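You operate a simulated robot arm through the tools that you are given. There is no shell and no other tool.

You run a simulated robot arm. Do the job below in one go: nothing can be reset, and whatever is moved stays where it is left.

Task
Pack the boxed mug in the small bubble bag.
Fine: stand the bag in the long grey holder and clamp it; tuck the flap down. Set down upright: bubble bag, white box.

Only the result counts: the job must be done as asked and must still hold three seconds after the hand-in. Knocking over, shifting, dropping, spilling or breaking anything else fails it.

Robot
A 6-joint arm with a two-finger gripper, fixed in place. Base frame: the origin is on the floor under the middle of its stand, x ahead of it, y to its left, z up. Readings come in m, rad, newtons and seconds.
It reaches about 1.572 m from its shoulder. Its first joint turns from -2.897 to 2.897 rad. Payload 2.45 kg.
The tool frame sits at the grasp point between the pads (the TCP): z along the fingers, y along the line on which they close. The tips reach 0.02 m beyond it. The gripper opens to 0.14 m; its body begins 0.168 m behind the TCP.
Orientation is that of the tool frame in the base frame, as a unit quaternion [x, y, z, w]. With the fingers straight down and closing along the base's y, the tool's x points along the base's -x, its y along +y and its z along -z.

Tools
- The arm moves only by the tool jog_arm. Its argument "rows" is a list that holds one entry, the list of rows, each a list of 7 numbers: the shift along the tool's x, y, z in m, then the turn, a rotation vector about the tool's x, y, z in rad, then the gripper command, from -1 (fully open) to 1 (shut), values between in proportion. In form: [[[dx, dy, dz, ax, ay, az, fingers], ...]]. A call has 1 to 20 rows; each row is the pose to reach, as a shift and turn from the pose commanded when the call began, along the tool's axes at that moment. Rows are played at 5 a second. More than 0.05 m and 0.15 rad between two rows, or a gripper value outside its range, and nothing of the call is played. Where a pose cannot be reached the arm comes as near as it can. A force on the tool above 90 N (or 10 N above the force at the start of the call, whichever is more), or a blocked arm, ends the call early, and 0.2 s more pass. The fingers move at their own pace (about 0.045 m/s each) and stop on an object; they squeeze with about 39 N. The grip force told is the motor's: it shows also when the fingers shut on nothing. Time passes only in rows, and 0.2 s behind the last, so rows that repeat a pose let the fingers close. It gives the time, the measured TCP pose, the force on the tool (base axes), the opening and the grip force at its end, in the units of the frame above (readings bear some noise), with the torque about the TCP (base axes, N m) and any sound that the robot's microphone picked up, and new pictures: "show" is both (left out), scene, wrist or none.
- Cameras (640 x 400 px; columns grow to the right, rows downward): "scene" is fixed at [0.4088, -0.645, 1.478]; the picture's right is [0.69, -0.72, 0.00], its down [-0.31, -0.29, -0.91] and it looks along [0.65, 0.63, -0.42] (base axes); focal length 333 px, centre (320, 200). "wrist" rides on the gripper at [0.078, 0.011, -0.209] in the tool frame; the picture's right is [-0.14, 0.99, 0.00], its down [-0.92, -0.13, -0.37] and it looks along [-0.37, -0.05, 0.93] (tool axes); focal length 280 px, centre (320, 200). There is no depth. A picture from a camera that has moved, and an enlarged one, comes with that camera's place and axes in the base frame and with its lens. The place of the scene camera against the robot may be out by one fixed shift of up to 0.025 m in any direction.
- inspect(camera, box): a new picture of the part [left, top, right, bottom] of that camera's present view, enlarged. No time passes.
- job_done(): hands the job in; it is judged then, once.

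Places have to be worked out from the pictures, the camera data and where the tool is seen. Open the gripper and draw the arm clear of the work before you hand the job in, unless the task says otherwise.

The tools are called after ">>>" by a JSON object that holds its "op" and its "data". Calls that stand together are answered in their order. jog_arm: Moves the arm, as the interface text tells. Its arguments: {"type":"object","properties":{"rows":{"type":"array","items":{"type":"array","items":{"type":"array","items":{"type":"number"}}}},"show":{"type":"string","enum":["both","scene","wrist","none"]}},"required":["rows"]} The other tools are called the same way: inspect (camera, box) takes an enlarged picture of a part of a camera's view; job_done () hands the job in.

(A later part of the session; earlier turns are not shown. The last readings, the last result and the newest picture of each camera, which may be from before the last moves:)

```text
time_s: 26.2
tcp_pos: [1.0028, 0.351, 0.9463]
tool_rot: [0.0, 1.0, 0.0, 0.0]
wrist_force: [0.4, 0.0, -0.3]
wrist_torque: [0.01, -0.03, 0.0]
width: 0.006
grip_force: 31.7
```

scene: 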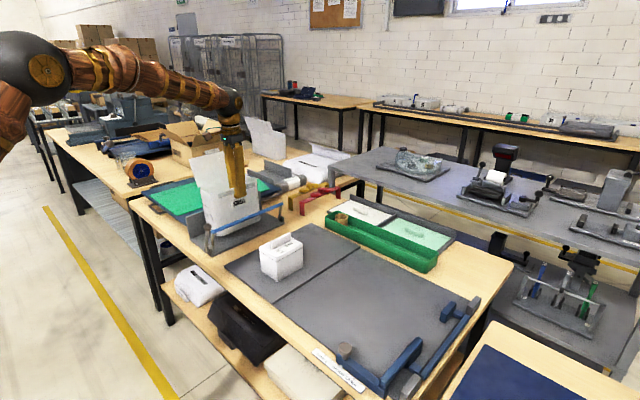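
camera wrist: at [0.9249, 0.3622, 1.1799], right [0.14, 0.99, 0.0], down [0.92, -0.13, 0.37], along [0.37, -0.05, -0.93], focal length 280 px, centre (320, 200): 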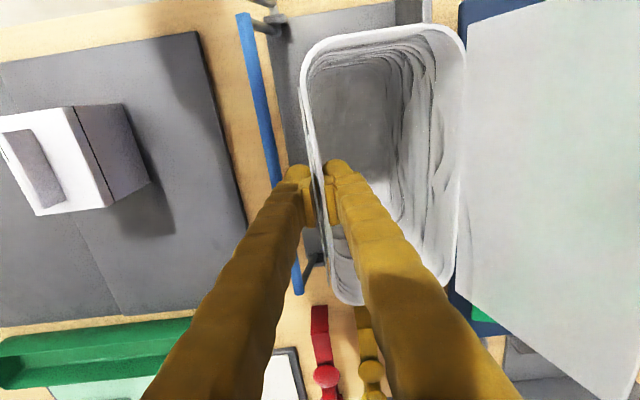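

No contact yet at z=0.946. I'll continue in 2 mm steps.

>>> {"op": "jog_arm", "data": {"rows": [[[0, 0, 0.001, 0, 0, 0, 1], [0, 0, 0.002, 0, 0, 0, 1], [0, 0, 0.002, 0, 0, 0, 1]]], "show": "none"}}

>>> {"op": "jog_arm", "data": {"rows": [[[0, 0, 0.001, 0, 0, 0, 1], [0, 0, 0.002, 0, 0, 0, 1], [0, 0, 0.002, 0, 0, 0, 1]]], "show": "both"}}

```text
time_s: 27.0
tcp_pos: [1.002, 0.3506, 0.9452]
tool_rot: [0.0, 1.0, 0.0, 0.0]
wrist_force: [-0.5, -1.2, 5.8]
wrist_torque: [-0.05, 0.1, 0.04]
width: 0.0061
grip_force: 31.8
```

```text
time_s: 27.8
tcp_pos: [1.0022, 0.3498, 0.9447]
tool_rot: [0.0, 1.0, 0.0, 0.002]
wrist_force: [1.8, -2.0, 24.3]
wrist_torque: [-0.02, -0.04, 0.03]
width: 0.0058
grip_force: 31.3
camera wrist: at [0.925, 0.3625, 1.1525], right [0.14, 0.99, 0.0], down [0.92, -0.13, 0.37], along [0.37, -0.05, -0.93], focal length 280 px, centre (320, 200)
```

scene: 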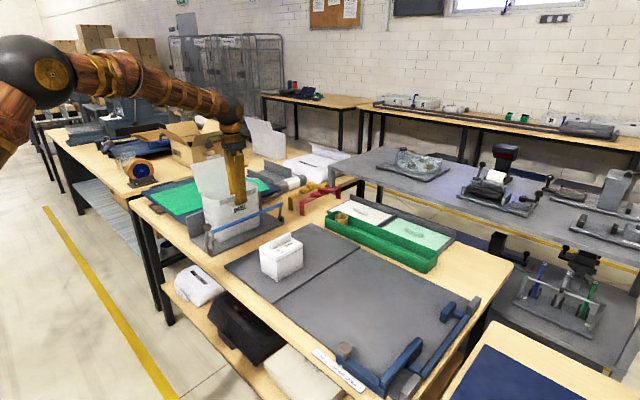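
wrist: 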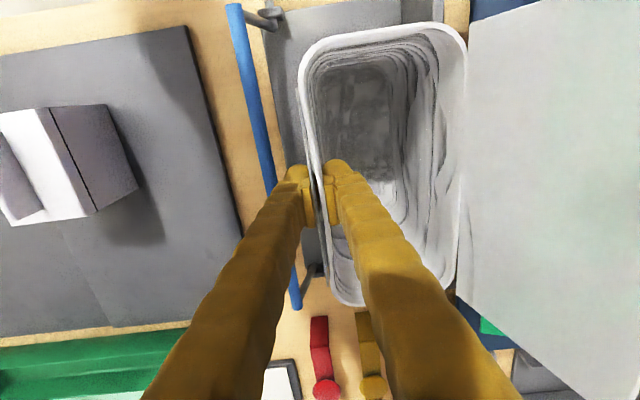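

The bag rests on the holder floor, with 24 N of contact at z≈0.945. I'll back off 2 mm to relieve it, then open the fingers slightly and draw straight up.

>>> {"op": "jog_arm", "data": {"rows": [[[0, 0, -0.002, 0, 0, 0, 1], [0, 0, -0.002, 0, 0, 0, 1], [0, 0, -0.002, 0, 0, 0, 0.8], [0, 0, -0.002, 0, 0, 0, 0.5], [0, 0, -0.002, 0, 0, 0, 0.3], [0, 0, -0.002, 0, 0, 0, 0.3], [0, 0, -0.002, 0, 0, 0, 0.3]]], "show": "both"}}

```text
time_s: 29.4
tcp_pos: [1.0029, 0.3501, 0.9448]
tool_rot: [0.001, 1.0, 0.0, 0.0]
wrist_force: [0.9, 0.7, -0.2]
wrist_torque: [0.02, 0.0, 0.0]
width: 0.0488
grip_force: 0.1
camera wrist: at [0.925, 0.3629, 1.153], right [0.14, 0.99, 0.0], down [0.92, -0.13, 0.37], along [0.37, -0.05, -0.93], focal length 280 px, centre (320, 200)
```

scene: 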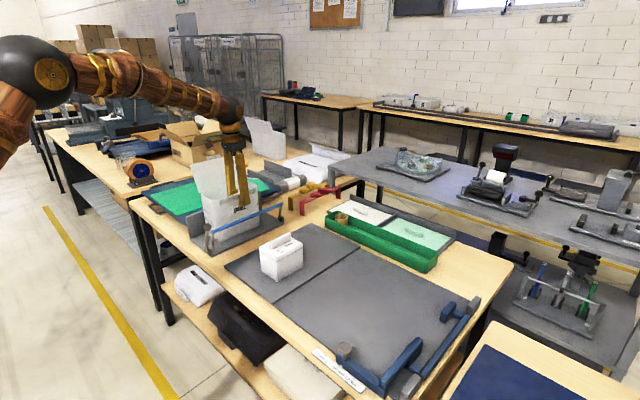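
wrist: 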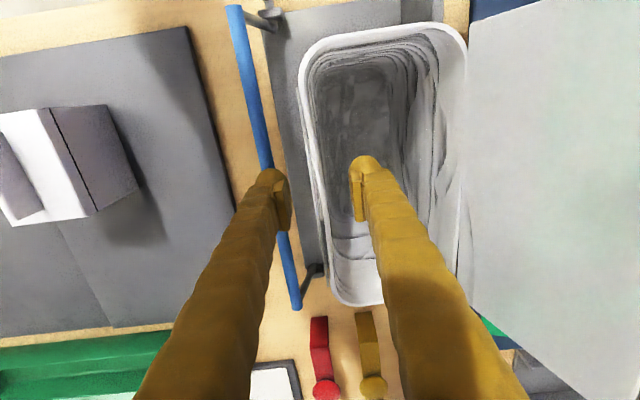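

The bag stands free in the holder with the fingers clear of it. I'll rise straight up, then move to above the clamp's ball lever.

>>> {"op": "jog_arm", "data": {"rows": [[[0, 0, -0.03, 0, 0, 0, 0.3], [0, 0, -0.07, 0, 0, 0, 0.3], [0, 0, -0.11, 0, 0, 0, 0.3], [0, 0, -0.155, 0, 0, 0, 0.3], [0, 0, -0.2, 0, 0, 0, 0.14], [0.04, -0.015, -0.22, 0, 0, 0, 0.14], [0.085, -0.03, -0.22, 0, 0, 0, 0.14], [0.13, -0.05, -0.22, 0, 0, 0, 0.14], [0.171, -0.078, -0.22, 0, 0, 0, 0.14], [0.171, -0.078, -0.22, 0, 0, 0, 0.14]]], "show": "both"}}

```text
time_s: 31.6
tcp_pos: [0.8294, 0.2723, 1.1646]
tool_rot: [0.0, 1.0, 0.0, 0.001]
wrist_force: [-0.3, 0.6, -0.9]
wrist_torque: [-0.02, 0.06, -0.03]
width: 0.0601
grip_force: 0.0
camera wrist: at [0.7537, 0.2843, 1.3738], right [0.14, 0.99, 0.0], down [0.92, -0.13, 0.37], along [0.37, -0.05, -0.93], focal length 280 px, centre (320, 200)
```

scene: 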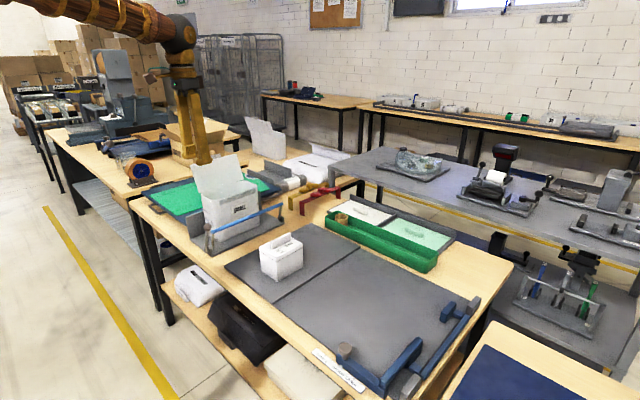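
wrist: 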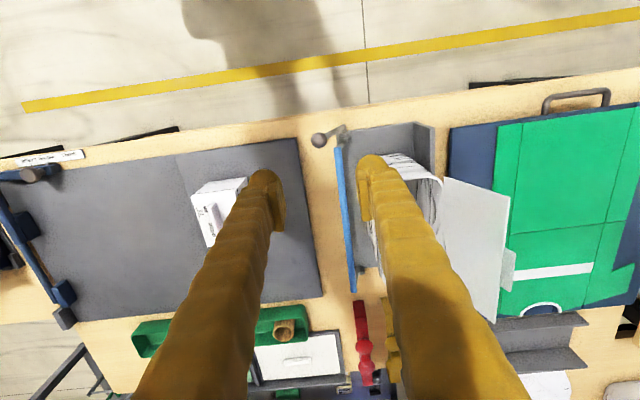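

>>> {"op": "inspect", "data": {"camera": "wrist", "box": [290, 110, 390, 180]}}

>>> {"op": "inspect", "data": {"camera": "scene", "box": [180, 140, 300, 260]}}

```text
5.71 times, centred on (340, 145) of wrist
camera zoom: at [0.7537, 0.2843, 1.3738], right [0.14, 0.99, 0.0], down [0.92, -0.13, 0.37], along [0.37, -0.05, -0.93], focal length 1602 px, centre (206, 514)
```

zoom: 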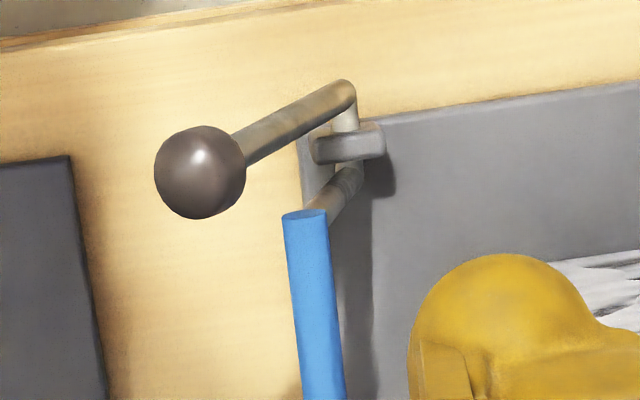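

```text
3.33 times, centred on (240, 200) of scene
camera zoom: at [0.4088, -0.645, 1.478], right [0.69, -0.72, 0.0], down [-0.31, -0.29, -0.91], along [0.65, 0.63, -0.42], focal length 1110 px, centre (587, 200)
```

zoom: 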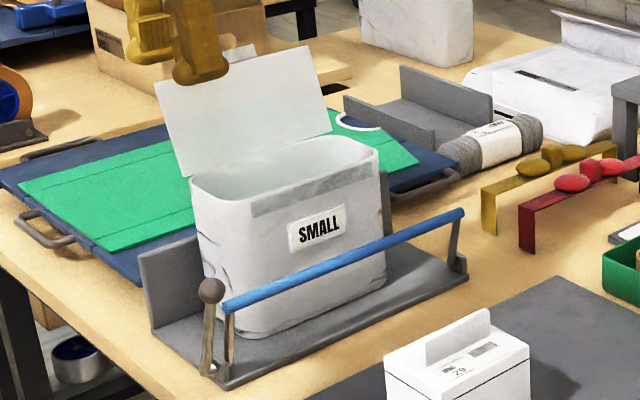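

The ball is confirmed at (0.832, 0.272, 0.923) with a radius of about 13 mm, lying between the open fingers. I'll lower the fingers around it as a loose cage, to TCP z≈0.93.

>>> {"op": "jog_arm", "data": {"rows": [[[-0.002, 0, 0.045, 0, 0, 0, 0.14], [-0.002, 0, 0.09, 0, 0, 0, 0.14], [-0.002, 0, 0.135, 0, 0, 0, 0.14], [-0.002, 0, 0.175, 0, 0, 0, 0.14], [-0.002, 0, 0.205, 0, 0, 0, 0.14], [-0.002, 0, 0.225, 0, 0, 0, 0.14], [-0.002, 0, 0.235, 0, 0, 0, 0.14], [-0.002, 0, 0.235, 0, 0, 0, 0.14]]], "show": "both"}}

```text
time_s: 33.4
tcp_pos: [0.8344, 0.2744, 0.9295]
tool_rot: [0.0, 1.0, -0.001, 0.001]
wrist_force: [0.0, -0.6, 0.8]
wrist_torque: [0.0, 0.01, 0.0]
width: 0.0601
grip_force: 0.2
camera wrist: at [0.7566, 0.2854, 1.1382], right [0.14, 0.99, 0.0], down [0.92, -0.13, 0.37], along [0.37, -0.05, -0.93], focal length 280 px, centre (320, 200)
```

scene: 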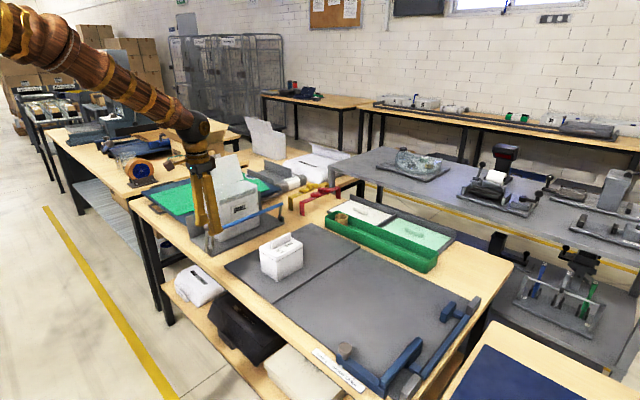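
wrist: 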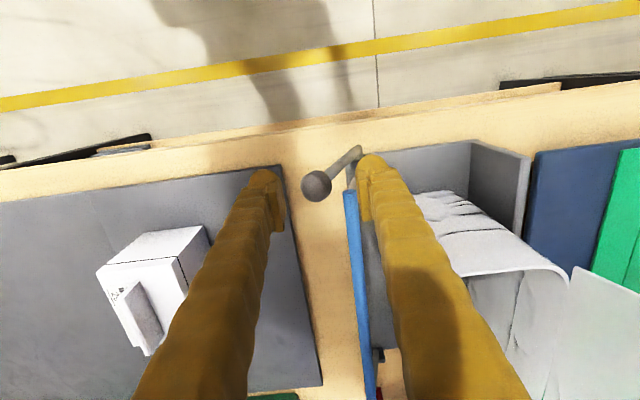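

The ball sits between the pads. I'll push it toward +y with the −y finger in small steps and watch how the clamp reacts.

>>> {"op": "jog_arm", "data": {"rows": [[[0, 0.01, 0, 0, 0, 0, 0.14], [0, 0.02, 0, 0, 0, 0, 0.14], [0, 0.03, 0, 0, 0, 0, 0.14], [0, 0.04, 0, 0, 0, 0, 0.14], [0, 0.05, -0.002, 0, 0, 0, 0.14], [0, 0.05, -0.002, 0, 0, 0, 0.14]]], "show": "both"}}

```text
time_s: 34.8
tcp_pos: [0.8329, 0.3231, 0.9312]
tool_rot: [0.001, 1.0, 0.001, -0.001]
wrist_force: [0.0, -0.5, 0.2]
wrist_torque: [0.01, -0.01, 0.01]
width: 0.0603
grip_force: 0.1
camera wrist: at [0.7565, 0.3351, 1.1395], right [0.14, 0.99, 0.0], down [0.92, -0.13, 0.37], along [0.36, -0.05, -0.93], focal length 280 px, centre (320, 200)
```

scene: 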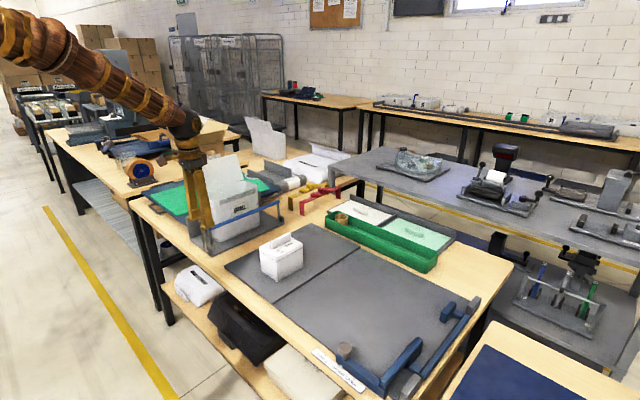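
wrist: 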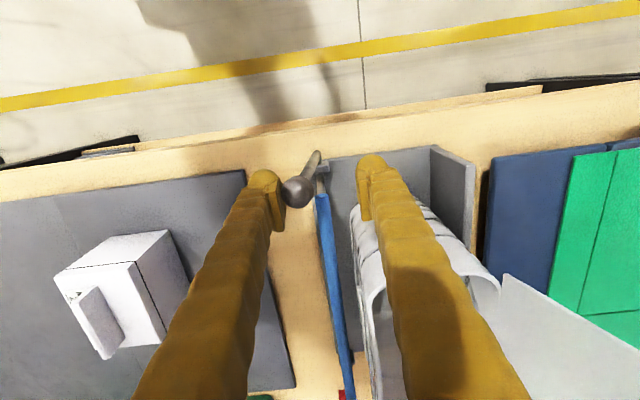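

The lever swings easily with almost no resistance, and the ball is now near y≈0.306. I'll continue +y until the bar meets the bag.

>>> {"op": "jog_arm", "data": {"rows": [[[0, 0.01, 0, 0, 0, 0, 0.14], [0, 0.02, 0, 0, 0, 0, 0.14], [0, 0.03, 0, 0, 0, 0, 0.14], [0, 0.04, 0, 0, 0, 0, 0.14], [0, 0.048, 0, 0, 0, 0, 0.14], [0, 0.048, 0, 0, 0, 0, 0.14]]], "show": "both"}}

```text
time_s: 36.2
tcp_pos: [0.8344, 0.3683, 0.9306]
tool_rot: [-0.001, 1.0, -0.001, 0.001]
wrist_force: [2.7, -32.2, -5.2]
wrist_torque: [0.39, 0.0, 0.28]
width: 0.0797
grip_force: 14.4
camera wrist: at [0.7569, 0.3814, 1.1394], right [0.14, 0.99, 0.0], down [0.92, -0.13, 0.37], along [0.36, -0.05, -0.93], focal length 280 px, centre (320, 200)
```

scene: 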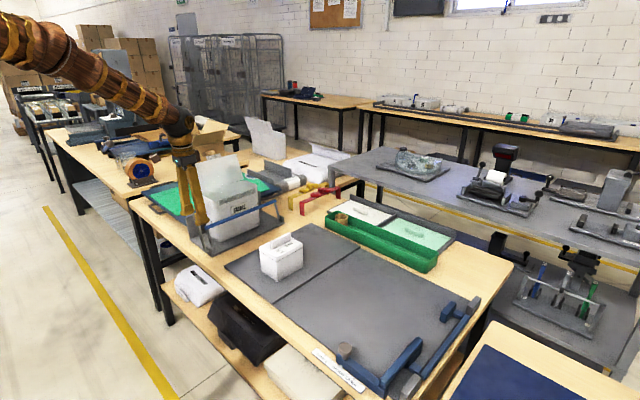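
wrist: 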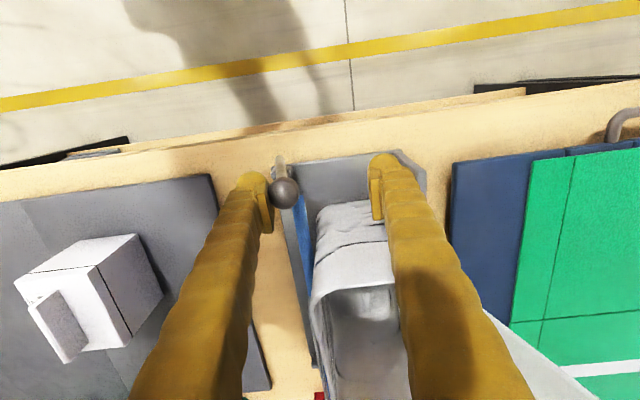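

Contact: the bar presses with about 32 N and the finger is being pushed open. I'll inspect whether the bag is now pressed against the wall.

>>> {"op": "inspect", "data": {"camera": "wrist", "box": [240, 130, 460, 400]}}

>>> {"op": "inspect", "data": {"camera": "scene", "box": [170, 140, 310, 270]}}

```text
1.48 times, centred on (350, 265) of wrist
camera zoom: at [0.7569, 0.3814, 1.1394], right [0.14, 0.99, 0.0], down [0.92, -0.13, 0.37], along [0.36, -0.05, -0.93], focal length 415 px, centre (276, 104)
```

zoom: 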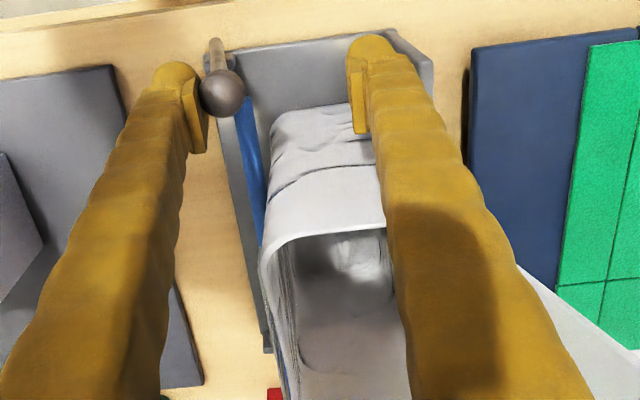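

```text
3.08 times, centred on (240, 205) of scene
camera zoom: at [0.4088, -0.645, 1.478], right [0.69, -0.72, 0.0], down [-0.31, -0.29, -0.91], along [0.65, 0.63, -0.42], focal length 1024 px, centre (566, 185)
```

zoom: 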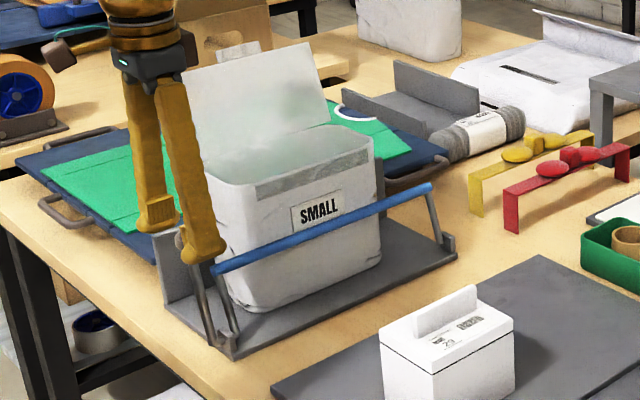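

The bar is firmly against the bag front, with the ball at y≈0.342. I'll back the finger off slightly and see whether the clamp stays closed.

>>> {"op": "jog_arm", "data": {"rows": [[[0, -0.01, 0, 0, 0, 0, 0.14], [0, -0.018, 0, 0, 0, 0, 0.14], [0, -0.018, 0, 0, 0, 0, 0.14], [0, -0.018, 0, 0, 0, 0, 0.14]]], "show": "both"}}

```text
time_s: 37.2
tcp_pos: [0.8332, 0.353, 0.9311]
tool_rot: [0.001, 1.0, 0.0, -0.001]
wrist_force: [0.0, 1.0, 0.3]
wrist_torque: [0.03, 0.0, -0.02]
width: 0.0603
grip_force: 0.0
camera wrist: at [0.7562, 0.3646, 1.1398], right [0.14, 0.99, 0.0], down [0.92, -0.13, 0.37], along [0.37, -0.05, -0.93], focal length 280 px, centre (320, 200)
```

scene: 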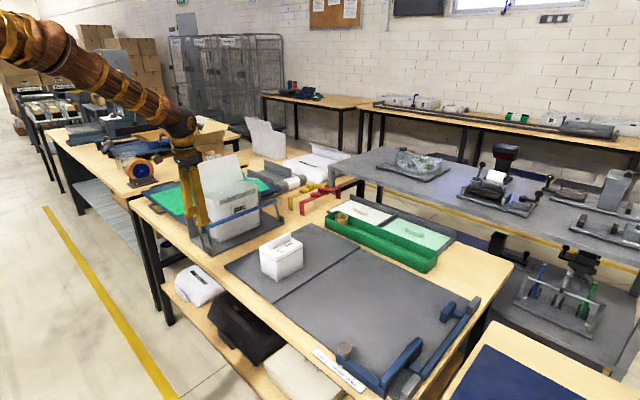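
wrist: 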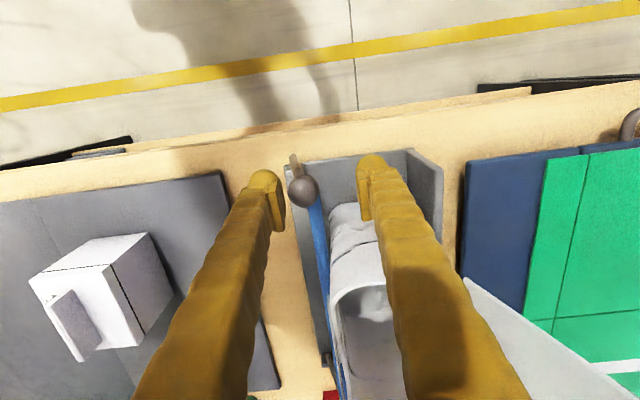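

The ball stays at y≈0.339 with nothing touching it, so the clamp holds. I'll centre around the ball, rise straight up and look from above.

>>> {"op": "jog_arm", "data": {"rows": [[[0, -0.012, 0, 0, 0, 0, 0.14], [0, -0.012, -0.03, 0, 0, 0, 0.14], [0, -0.012, -0.07, 0, 0, 0, 0.14], [0, -0.012, -0.115, 0, 0, 0, 0.14], [0, -0.012, -0.16, 0, 0, 0, 0.0], [0, -0.012, -0.205, 0, 0, 0, -0.5], [0.01, -0.012, -0.245, 0, 0, 0, -1], [0.02, 0.02, -0.27, 0, 0, 0, -1], [0.02, 0.04, -0.27, 0, 0, 0, -1], [0.02, 0.04, -0.27, 0, 0, 0, -1]]], "show": "both"}}

```text
time_s: 39.4
tcp_pos: [0.813, 0.3934, 1.2024]
tool_rot: [0.0, 1.0, 0.0, 0.0]
wrist_force: [0.5, 0.0, 0.5]
wrist_torque: [0.04, -0.02, 0.01]
width: 0.1403
grip_force: 0.1
camera wrist: at [0.7364, 0.4052, 1.4108], right [0.14, 0.99, 0.0], down [0.92, -0.13, 0.37], along [0.37, -0.05, -0.93], focal length 280 px, centre (320, 200)
```

scene: 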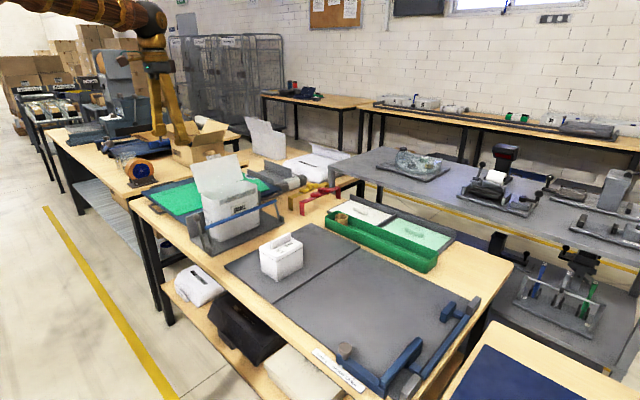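
wrist: 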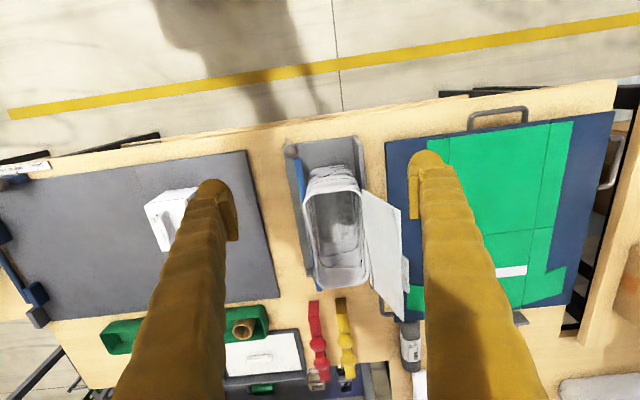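

>>> {"op": "inspect", "data": {"camera": "wrist", "box": [260, 120, 430, 310]}}

>>> {"op": "inspect", "data": {"camera": "scene", "box": [175, 145, 305, 260]}}

```text
2.11 times, centred on (345, 215) of wrist
camera zoom: at [0.7364, 0.4052, 1.4108], right [0.14, 0.99, 0.0], down [0.92, -0.13, 0.37], along [0.37, -0.05, -0.93], focal length 590 px, centre (267, 168)
```

zoom: 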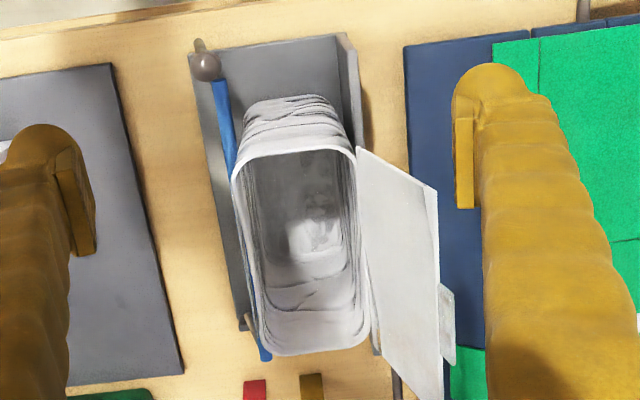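

```text
3.48 times, centred on (240, 202) of scene
camera zoom: at [0.4088, -0.645, 1.478], right [0.69, -0.72, 0.0], down [-0.31, -0.29, -0.91], along [0.65, 0.63, -0.42], focal length 1158 px, centre (598, 191)
```

zoom: 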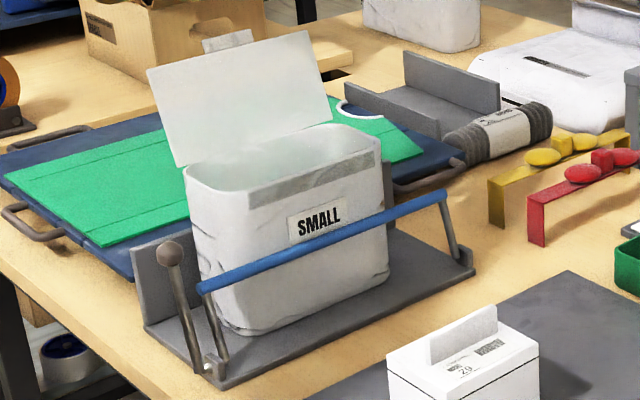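

The bag is upright and clamped, with the bar across its front. I'll zoom in on the mouth for a precise insertion target.

>>> {"op": "inspect", "data": {"camera": "wrist", "box": [295, 150, 385, 220]}}

>>> {"op": "inspect", "data": {"camera": "wrist", "box": [300, 215, 400, 295]}}

```text
5.71 times, centred on (340, 185) of wrist
camera zoom: at [0.7364, 0.4052, 1.4108], right [0.14, 0.99, 0.0], down [0.92, -0.13, 0.37], along [0.37, -0.05, -0.93], focal length 1602 px, centre (206, 286)
```

zoom: 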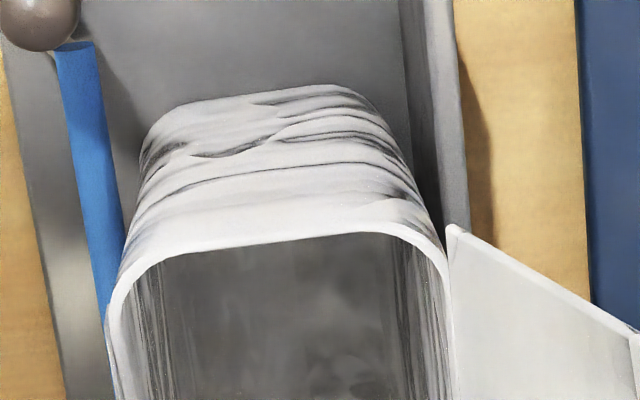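

```text
5.00 times, centred on (350, 255) of wrist
camera zoom: at [0.7364, 0.4052, 1.4108], right [0.14, 0.99, 0.0], down [0.92, -0.13, 0.37], along [0.37, -0.05, -0.93], focal length 1402 px, centre (170, -75)
```

zoom: 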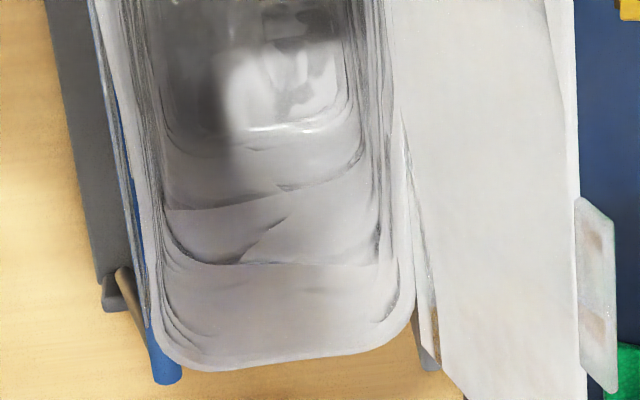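

The bag mouth is centred at about (1.003, 0.401), with inner y from 0.353 to 0.448. I'll go above the mug box's tab at (0.965, 0.0605) with the fingers partly open.

>>> {"op": "jog_arm", "data": {"rows": [[[-0.0169, -0.037, 0.005, 0, 0, 0, -0.5], [-0.0338, -0.074, 0.01, 0, 0, 0, 0], [-0.0507, -0.111, 0.02, 0, 0, 0, 0.2], [-0.0676, -0.148, 0.03, 0, 0, 0, 0.286], [-0.0845, -0.185, 0.045, 0, 0, 0, 0.286], [-0.1014, -0.222, 0.06, 0, 0, 0, 0.286], [-0.1183, -0.259, 0.075, 0, 0, 0, 0.286], [-0.1352, -0.296, 0.09, 0, 0, 0, 0.286], [-0.152, -0.333, 0.1, 0, 0, 0, 0.286], [-0.152, -0.333, 0.1, 0, 0, 0, 0.286]]], "show": "both"}}

```text
time_s: 41.6
tcp_pos: [0.9642, 0.0587, 1.101]
tool_rot: [0.0, 1.0, 0.0, 0.0]
wrist_force: [0.1, 0.8, 0.2]
wrist_torque: [0.0, 0.02, -0.01]
width: 0.0502
grip_force: 0.1
camera wrist: at [0.8879, 0.071, 1.309], right [0.14, 0.99, 0.0], down [0.92, -0.13, 0.37], along [0.37, -0.05, -0.93], focal length 280 px, centre (320, 200)
```

scene: 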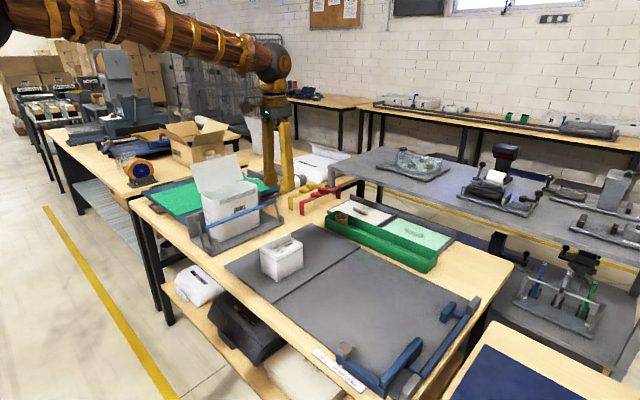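
wrist: 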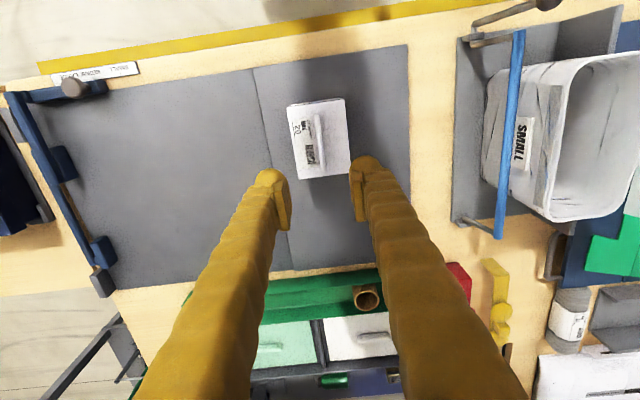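

>>> {"op": "inspect", "data": {"camera": "wrist", "box": [270, 80, 370, 200]}}

>>> {"op": "inspect", "data": {"camera": "wrist", "box": [440, 0, 640, 250]}}

>>> {"op": "inspect", "data": {"camera": "scene", "box": [230, 60, 330, 200]}}

```text
3.33 times, centred on (320, 140) of wrist
camera zoom: at [0.8879, 0.071, 1.309], right [0.14, 0.99, 0.0], down [0.92, -0.13, 0.37], along [0.37, -0.05, -0.93], focal length 935 px, centre (320, 400)
```

zoom: 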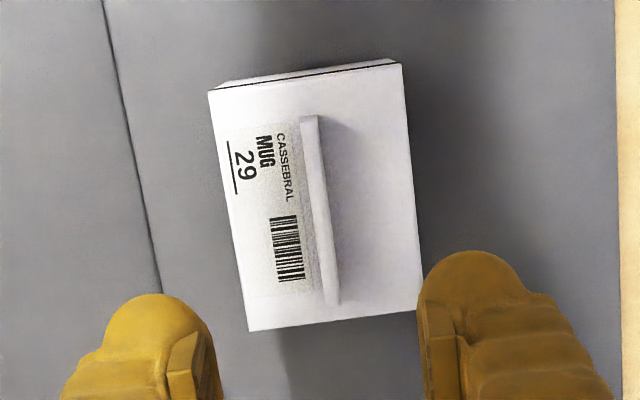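

```text
1.60 times, centred on (540, 125) of wrist
camera zoom: at [0.8879, 0.071, 1.309], right [0.14, 0.99, 0.0], down [0.92, -0.13, 0.37], along [0.37, -0.05, -0.93], focal length 449 px, centre (-32, 320)
```

zoom: 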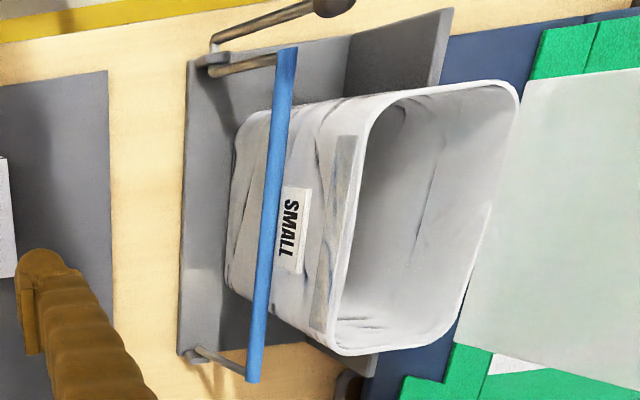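

```text
2.86 times, centred on (280, 130) of scene
camera zoom: at [0.4088, -0.645, 1.478], right [0.69, -0.72, 0.0], down [-0.31, -0.29, -0.91], along [0.65, 0.63, -0.42], focal length 951 px, centre (434, 400)
```

zoom: 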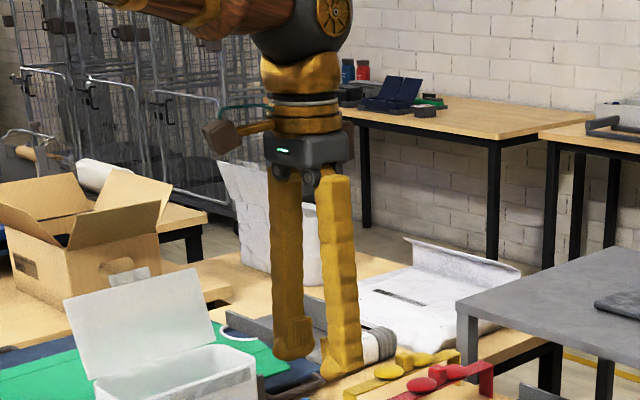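

The box centre measures (0.963, 0.061), with the tab at y≈0.061 and about 7 mm thick. I'll descend around the tab until the tips stop just above the box top.

>>> {"op": "jog_arm", "data": {"rows": [[[0.003, 0.0015, 0.045, 0, 0, 0, 0.286], [0.003, 0.0015, 0.09, 0, 0, 0, 0.286], [0.003, 0.0015, 0.13, 0, 0, 0, 0.286], [0.003, 0.0015, 0.16, 0, 0, 0, 0.286], [0.003, 0.0015, 0.178, 0, 0, 0, 0.286], [0.003, 0.0015, 0.186, 0, 0, 0, 0.286], [0.003, 0.0015, 0.186, 0, 0, 0, 0.286]]], "show": "both"}}

```text
time_s: 43.2
tcp_pos: [0.9624, 0.0591, 0.9143]
tool_rot: [0.0, 1.0, 0.0, 0.0]
wrist_force: [0.1, -0.8, 1.2]
wrist_torque: [0.01, 0.0, 0.02]
width: 0.0498
grip_force: 0.1
camera wrist: at [0.8852, 0.0727, 1.124], right [0.14, 0.99, 0.0], down [0.92, -0.13, 0.37], along [0.37, -0.05, -0.93], focal length 280 px, centre (320, 200)
```

scene: 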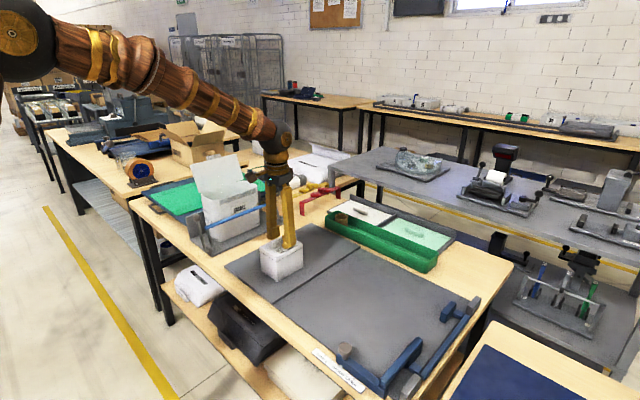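
wrist: 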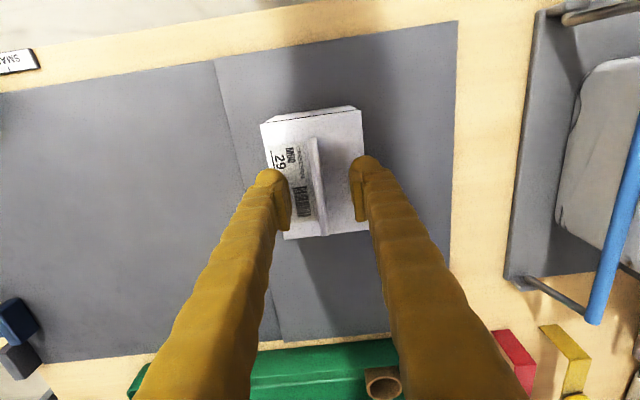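

The tab is centred between the pads with no contact force. I'll close onto it.

>>> {"op": "jog_arm", "data": {"rows": [[[0, 0, 0, 0, 0, 0, 0.6], [0, 0, 0, 0, 0, 0, 0.8], [0, 0, 0, 0, 0, 0, 1], [0, 0, 0, 0, 0, 0, 1], [0, 0, 0, 0, 0, 0, 1], [0, 0, 0, 0, 0, 0, 1]]], "show": "both"}}

```text
time_s: 44.6
tcp_pos: [0.9631, 0.0617, 0.9155]
tool_rot: [-0.001, 1.0, 0.0, 0.001]
wrist_force: [-0.3, -1.6, 0.4]
wrist_torque: [-0.02, 0.0, -0.02]
width: 0.0069
grip_force: 35.1
camera wrist: at [0.8852, 0.0728, 1.1242], right [0.14, 0.99, 0.0], down [0.92, -0.13, 0.37], along [0.37, -0.05, -0.93], focal length 280 px, centre (320, 200)
```

scene: 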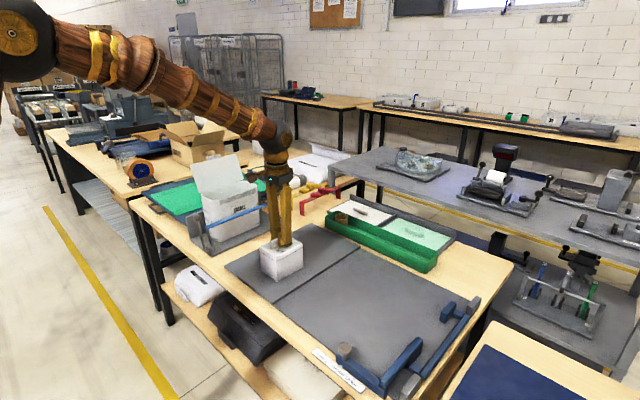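
wrist: 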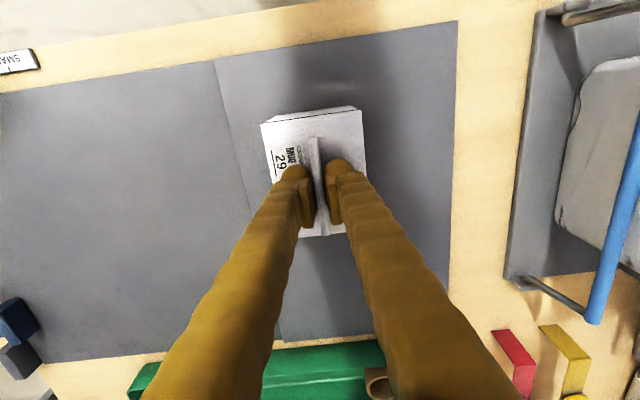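

Gripped at 6.9 mm. I'll inspect the finger outline against the box width, because the fingers must fit inside the bag mouth.

>>> {"op": "inspect", "data": {"camera": "wrist", "box": [240, 90, 400, 260]}}

>>> {"op": "inspect", "data": {"camera": "scene", "box": [240, 160, 320, 290]}}

```text
2.35 times, centred on (320, 175) of wrist
camera zoom: at [0.8852, 0.0728, 1.1242], right [0.14, 0.99, 0.0], down [0.92, -0.13, 0.37], along [0.37, -0.05, -0.93], focal length 660 px, centre (320, 259)
```

zoom: 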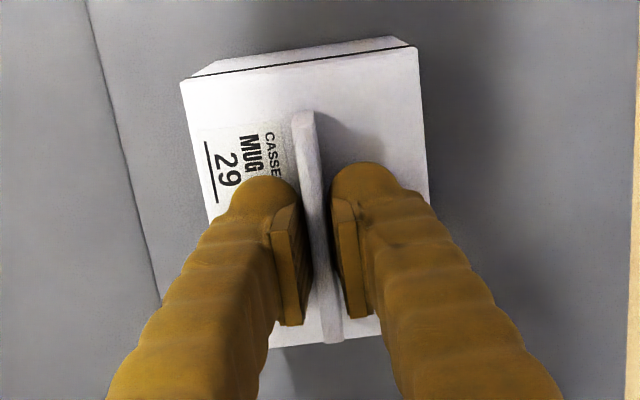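

```text
3.08 times, centred on (280, 225) of scene
camera zoom: at [0.4088, -0.645, 1.478], right [0.69, -0.72, 0.0], down [-0.31, -0.29, -0.91], along [0.65, 0.63, -0.42], focal length 1024 px, centre (443, 123)
```

zoom: 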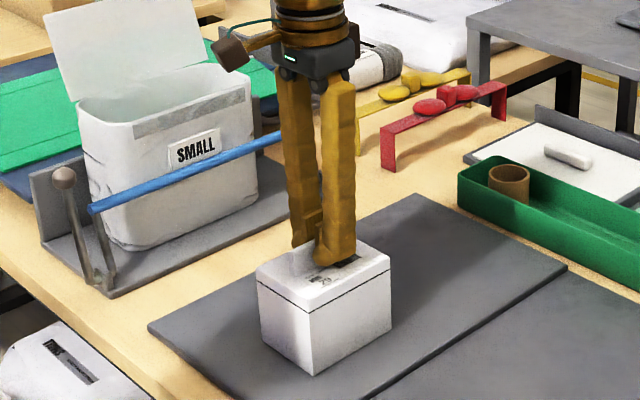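

The finger outline is about ±34 mm at rim level, against ±47 mm for the mouth, so it fits. I'll lift a little and check that the whole box comes up, not just a lid.

>>> {"op": "jog_arm", "data": {"rows": [[[0, 0, -0.008, 0, 0, 0, 1], [0, 0, -0.018, 0, 0, 0, 1], [0, 0, -0.03, 0, 0, 0, 1], [0, 0, -0.04, 0, 0, 0, 1], [0, 0, -0.04, 0, 0, 0, 1]]], "show": "both"}}

>>> {"op": "inspect", "data": {"camera": "scene", "box": [220, 160, 340, 290]}}

```text
time_s: 45.8
tcp_pos: [0.9619, 0.0593, 0.9562]
tool_rot: [0.001, 1.0, 0.0, 0.0]
wrist_force: [-0.2, -0.4, -3.5]
wrist_torque: [-0.05, -0.04, -0.01]
width: 0.0069
grip_force: 35.3
camera wrist: at [0.8853, 0.0727, 1.1642], right [0.14, 0.99, 0.0], down [0.92, -0.13, 0.37], along [0.37, -0.05, -0.93], focal length 280 px, centre (320, 200)
```

scene: 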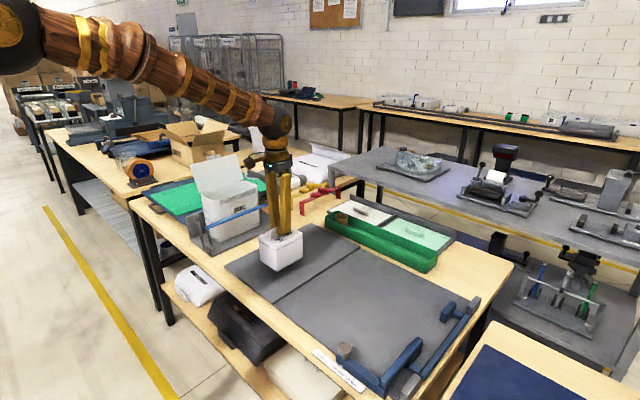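
wrist: 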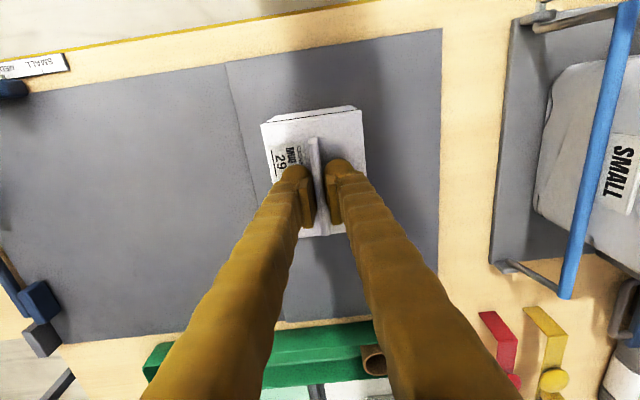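

```text
3.08 times, centred on (280, 225) of scene
camera zoom: at [0.4088, -0.645, 1.478], right [0.69, -0.72, 0.0], down [-0.31, -0.29, -0.91], along [0.65, 0.63, -0.42], focal length 1024 px, centre (443, 123)
```

zoom: 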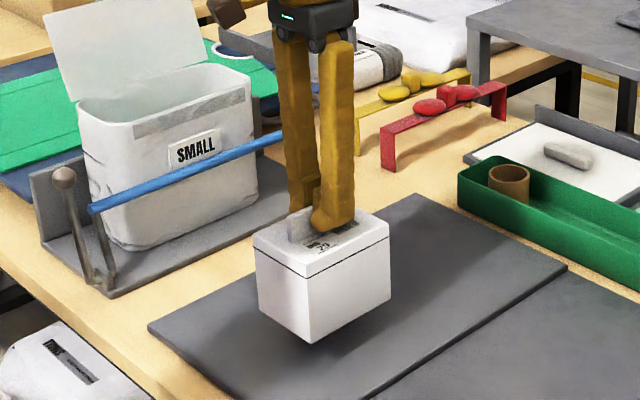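

The whole box lifts cleanly, about 0.35 kg and level. I'll raise it and carry it to above the bag mouth at (1.003, 0.401), then check alignment.

>>> {"op": "jog_arm", "data": {"rows": [[[0, 0, -0.04, 0, 0, 0, 1], [0, 0, -0.08, 0, 0, 0, 1], [0, 0, -0.12, 0, 0, 0, 1], [0, 0, -0.16, 0, 0, 0, 1], [-0.003, 0.025, -0.178, 0, 0, 0, 1], [-0.008, 0.065, -0.178, 0, 0, 0, 1], [-0.013, 0.105, -0.178, 0, 0, 0, 1], [-0.018, 0.145, -0.178, 0, 0, 0, 1], [-0.023, 0.185, -0.178, 0, 0, 0, 1], [-0.028, 0.225, -0.178, 0, 0, 0, 1], [-0.033, 0.265, -0.178, 0, 0, 0, 1], [-0.038, 0.3, -0.178, 0, 0, 0, 1], [-0.04, 0.325, -0.178, 0, 0, 0, 1], [-0.04, 0.34, -0.178, 0, 0, 0, 1], [-0.04, 0.34, -0.178, 0, 0, 0, 1]]], "show": "both"}}

```text
time_s: 49.0
tcp_pos: [1.0029, 0.4007, 1.1318]
tool_rot: [0.0, 1.0, 0.0, 0.0]
wrist_force: [-0.5, -0.7, -3.6]
wrist_torque: [-0.02, -0.01, 0.0]
width: 0.007
grip_force: 34.9
camera wrist: at [0.9264, 0.4131, 1.3412], right [0.14, 0.99, 0.0], down [0.92, -0.13, 0.37], along [0.36, -0.05, -0.93], focal length 280 px, centre (320, 200)
```

scene: 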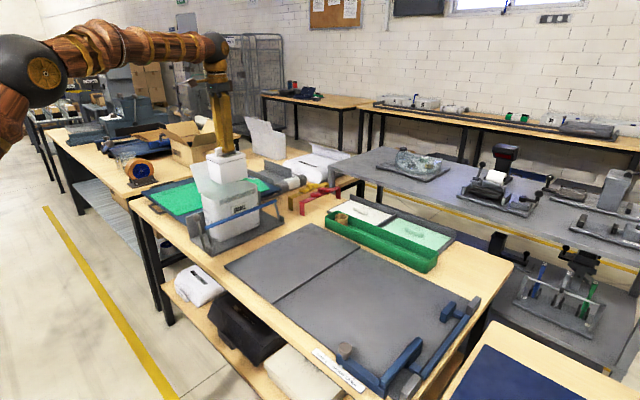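
wrist: 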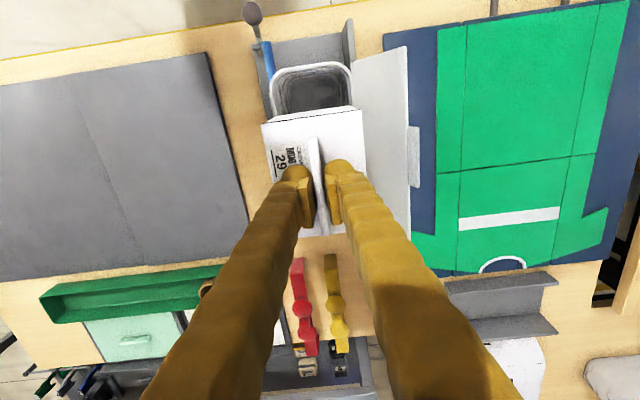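

>>> {"op": "inspect", "data": {"camera": "wrist", "box": [240, 40, 420, 200]}}

>>> {"op": "inspect", "data": {"camera": "scene", "box": [170, 120, 300, 260]}}

```text
2.50 times, centred on (330, 120) of wrist
camera zoom: at [0.9264, 0.4131, 1.3412], right [0.14, 0.99, 0.0], down [0.92, -0.13, 0.37], along [0.36, -0.05, -0.93], focal length 701 px, centre (295, 400)
```

zoom: 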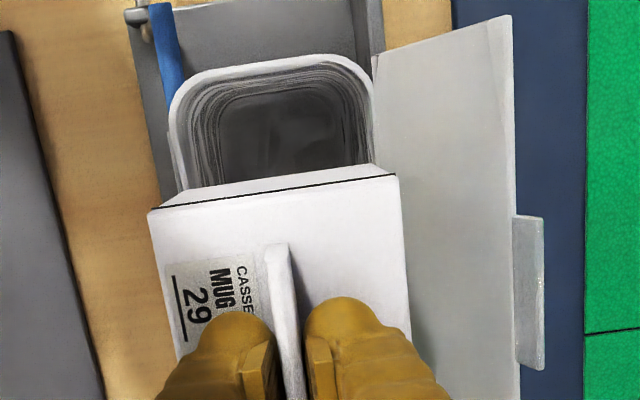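

```text
2.86 times, centred on (235, 190) of scene
camera zoom: at [0.4088, -0.645, 1.478], right [0.69, -0.72, 0.0], down [-0.31, -0.29, -0.91], along [0.65, 0.63, -0.42], focal length 951 px, centre (563, 229)
```

zoom: 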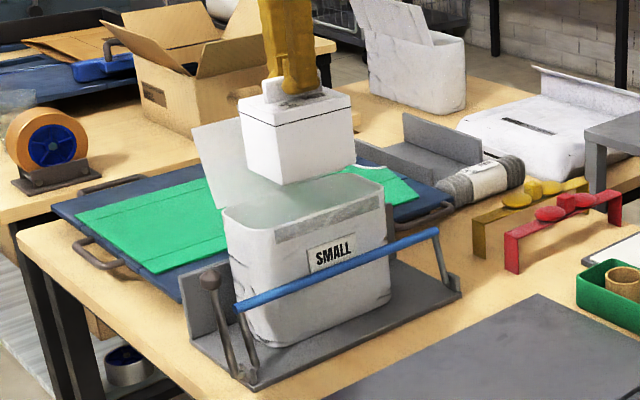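

Alignment looks good: the box's y range (≈0.36–0.443) lies inside the mouth (≈0.354–0.447). I'll lower slowly through the rim and watch the force.

>>> {"op": "jog_arm", "data": {"rows": [[[0, 0, 0.02, 0, 0, 0, 1], [0, 0, 0.035, 0, 0, 0, 1], [0, 0, 0.045, 0, 0, 0, 1], [0, 0, 0.055, 0, 0, 0, 1], [0, 0, 0.065, 0, 0, 0, 1], [0, 0, 0.075, 0, 0, 0, 1], [0, 0, 0.085, 0, 0, 0, 1], [0, 0, 0.085, 0, 0, 0, 1]]], "show": "both"}}

```text
time_s: 50.8
tcp_pos: [1.0025, 0.4003, 1.0487]
tool_rot: [0.0, 1.0, 0.0, 0.0]
wrist_force: [0.6, 0.6, -2.5]
wrist_torque: [-0.02, 0.02, 0.0]
width: 0.0069
grip_force: 35.3
camera wrist: at [0.9253, 0.4132, 1.2568], right [0.14, 0.99, 0.0], down [0.92, -0.13, 0.37], along [0.36, -0.05, -0.93], focal length 280 px, centre (320, 200)
```

scene: 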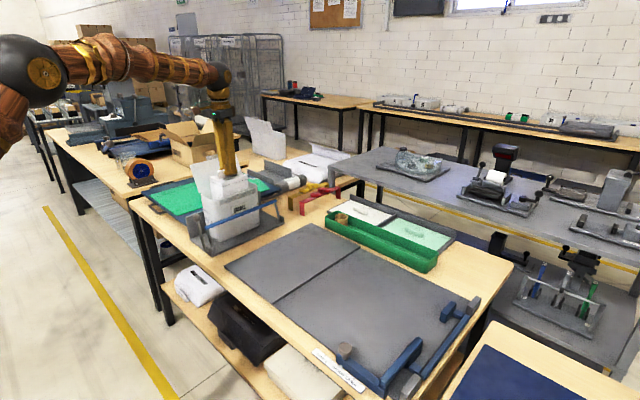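
wrist: 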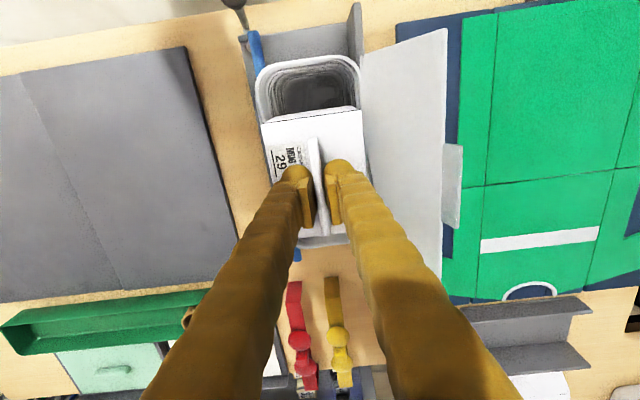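

The box bottom is about 3 cm inside the rim with no side force. I'll take a close look and then continue down.

>>> {"op": "inspect", "data": {"camera": "wrist", "box": [240, 40, 400, 180]}}

>>> {"op": "inspect", "data": {"camera": "scene", "box": [180, 90, 290, 250]}}

```text
2.86 times, centred on (320, 110) of wrist
camera zoom: at [0.9253, 0.4132, 1.2568], right [0.14, 0.99, 0.0], down [0.92, -0.13, 0.37], along [0.36, -0.05, -0.93], focal length 801 px, centre (320, 457)
```

zoom: 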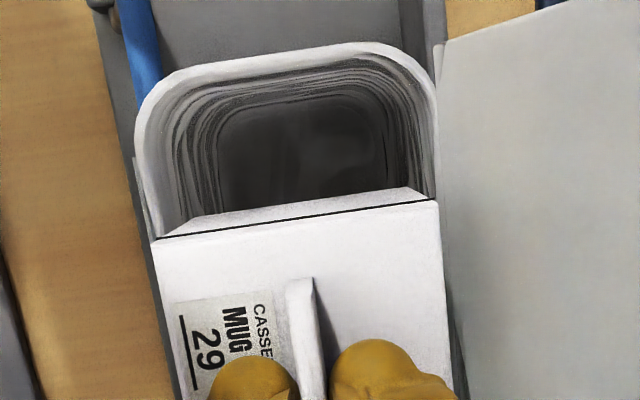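

```text
2.50 times, centred on (235, 170) of scene
camera zoom: at [0.4088, -0.645, 1.478], right [0.69, -0.72, 0.0], down [-0.31, -0.29, -0.91], along [0.65, 0.63, -0.42], focal length 832 px, centre (532, 275)
```

zoom: 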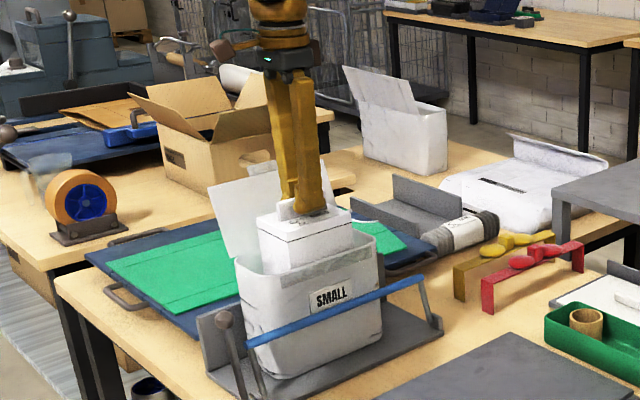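

The box is centred in the mouth within about 1–2 mm. I'll continue lowering to just above the bag's floor.

>>> {"op": "jog_arm", "data": {"rows": [[[0, 0, 0.02, 0, 0, 0, 1], [0, 0, 0.04, 0, 0, 0, 1], [0, 0, 0.06, 0, 0, 0, 1], [0, 0, 0.08, 0, 0, 0, 1], [0, 0, 0.095, 0, 0, 0, 1], [0, 0, 0.107, 0, 0, 0, 1], [0, 0, 0.115, 0, 0, 0, 1], [0, 0, 0.115, 0, 0, 0, 1]]], "show": "both"}}

```text
time_s: 52.6
tcp_pos: [1.0037, 0.4003, 0.9325]
tool_rot: [0.0, 1.0, 0.0, 0.0]
wrist_force: [0.1, 0.6, -3.8]
wrist_torque: [0.03, -0.06, -0.01]
width: 0.0068
grip_force: 34.9
camera wrist: at [0.9255, 0.4129, 1.1411], right [0.14, 0.99, 0.0], down [0.92, -0.13, 0.37], along [0.37, -0.05, -0.93], focal length 280 px, centre (320, 200)
```

scene: 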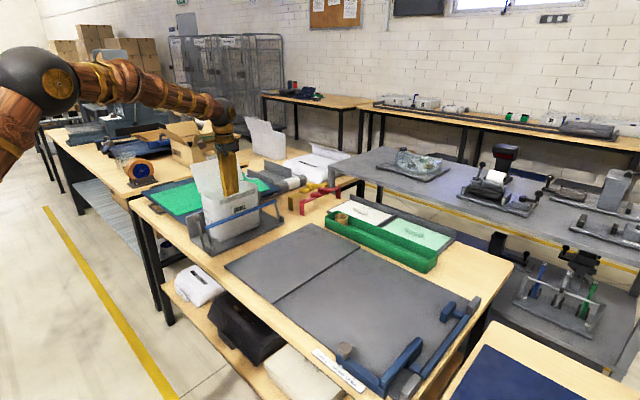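
wrist: 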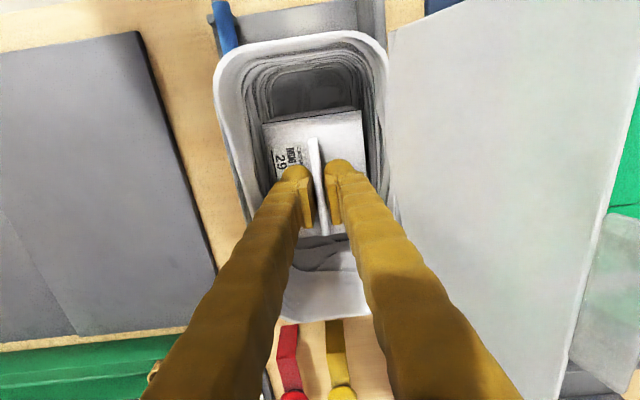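

The box still hangs free inside the bag. I'll go down in small steps to touch its floor.

>>> {"op": "jog_arm", "data": {"rows": [[[0, 0, 0.002, 0, 0, 0, 1], [0, 0, 0.005, 0, 0, 0, 1], [0, 0, 0.005, 0, 0, 0, 1]]], "show": "none"}}

>>> {"op": "jog_arm", "data": {"rows": [[[0, 0, 0.001, 0, 0, 0, 1], [0, 0, 0.002, 0, 0, 0, 1], [0, 0, 0.002, 0, 0, 0, 1]]], "show": "none"}}

>>> {"op": "jog_arm", "data": {"rows": [[[0, 0, 0.001, 0, 0, 0, 1], [0, 0, 0.002, 0, 0, 0, 1], [0, 0, 0.002, 0, 0, 0, 1]]], "show": "none"}}

```text
time_s: 53.4
tcp_pos: [1.0029, 0.4008, 0.9274]
tool_rot: [0.0, 1.0, 0.0, 0.001]
wrist_force: [0.8, 0.7, -2.8]
wrist_torque: [0.0, -0.04, -0.03]
width: 0.0068
grip_force: 35.2
```

```text
time_s: 54.2
tcp_pos: [1.0033, 0.4015, 0.9255]
tool_rot: [0.0, 1.0, 0.0, 0.0]
wrist_force: [0.5, -0.3, -2.2]
wrist_torque: [-0.04, 0.0, 0.01]
width: 0.0069
grip_force: 34.4
```

```text
time_s: 55.0
tcp_pos: [1.0024, 0.4002, 0.925]
tool_rot: [0.0, 1.0, 0.0, 0.0]
wrist_force: [-0.2, -1.3, -2.7]
wrist_torque: [-0.01, 0.0, 0.01]
width: 0.0068
grip_force: 35.3
```

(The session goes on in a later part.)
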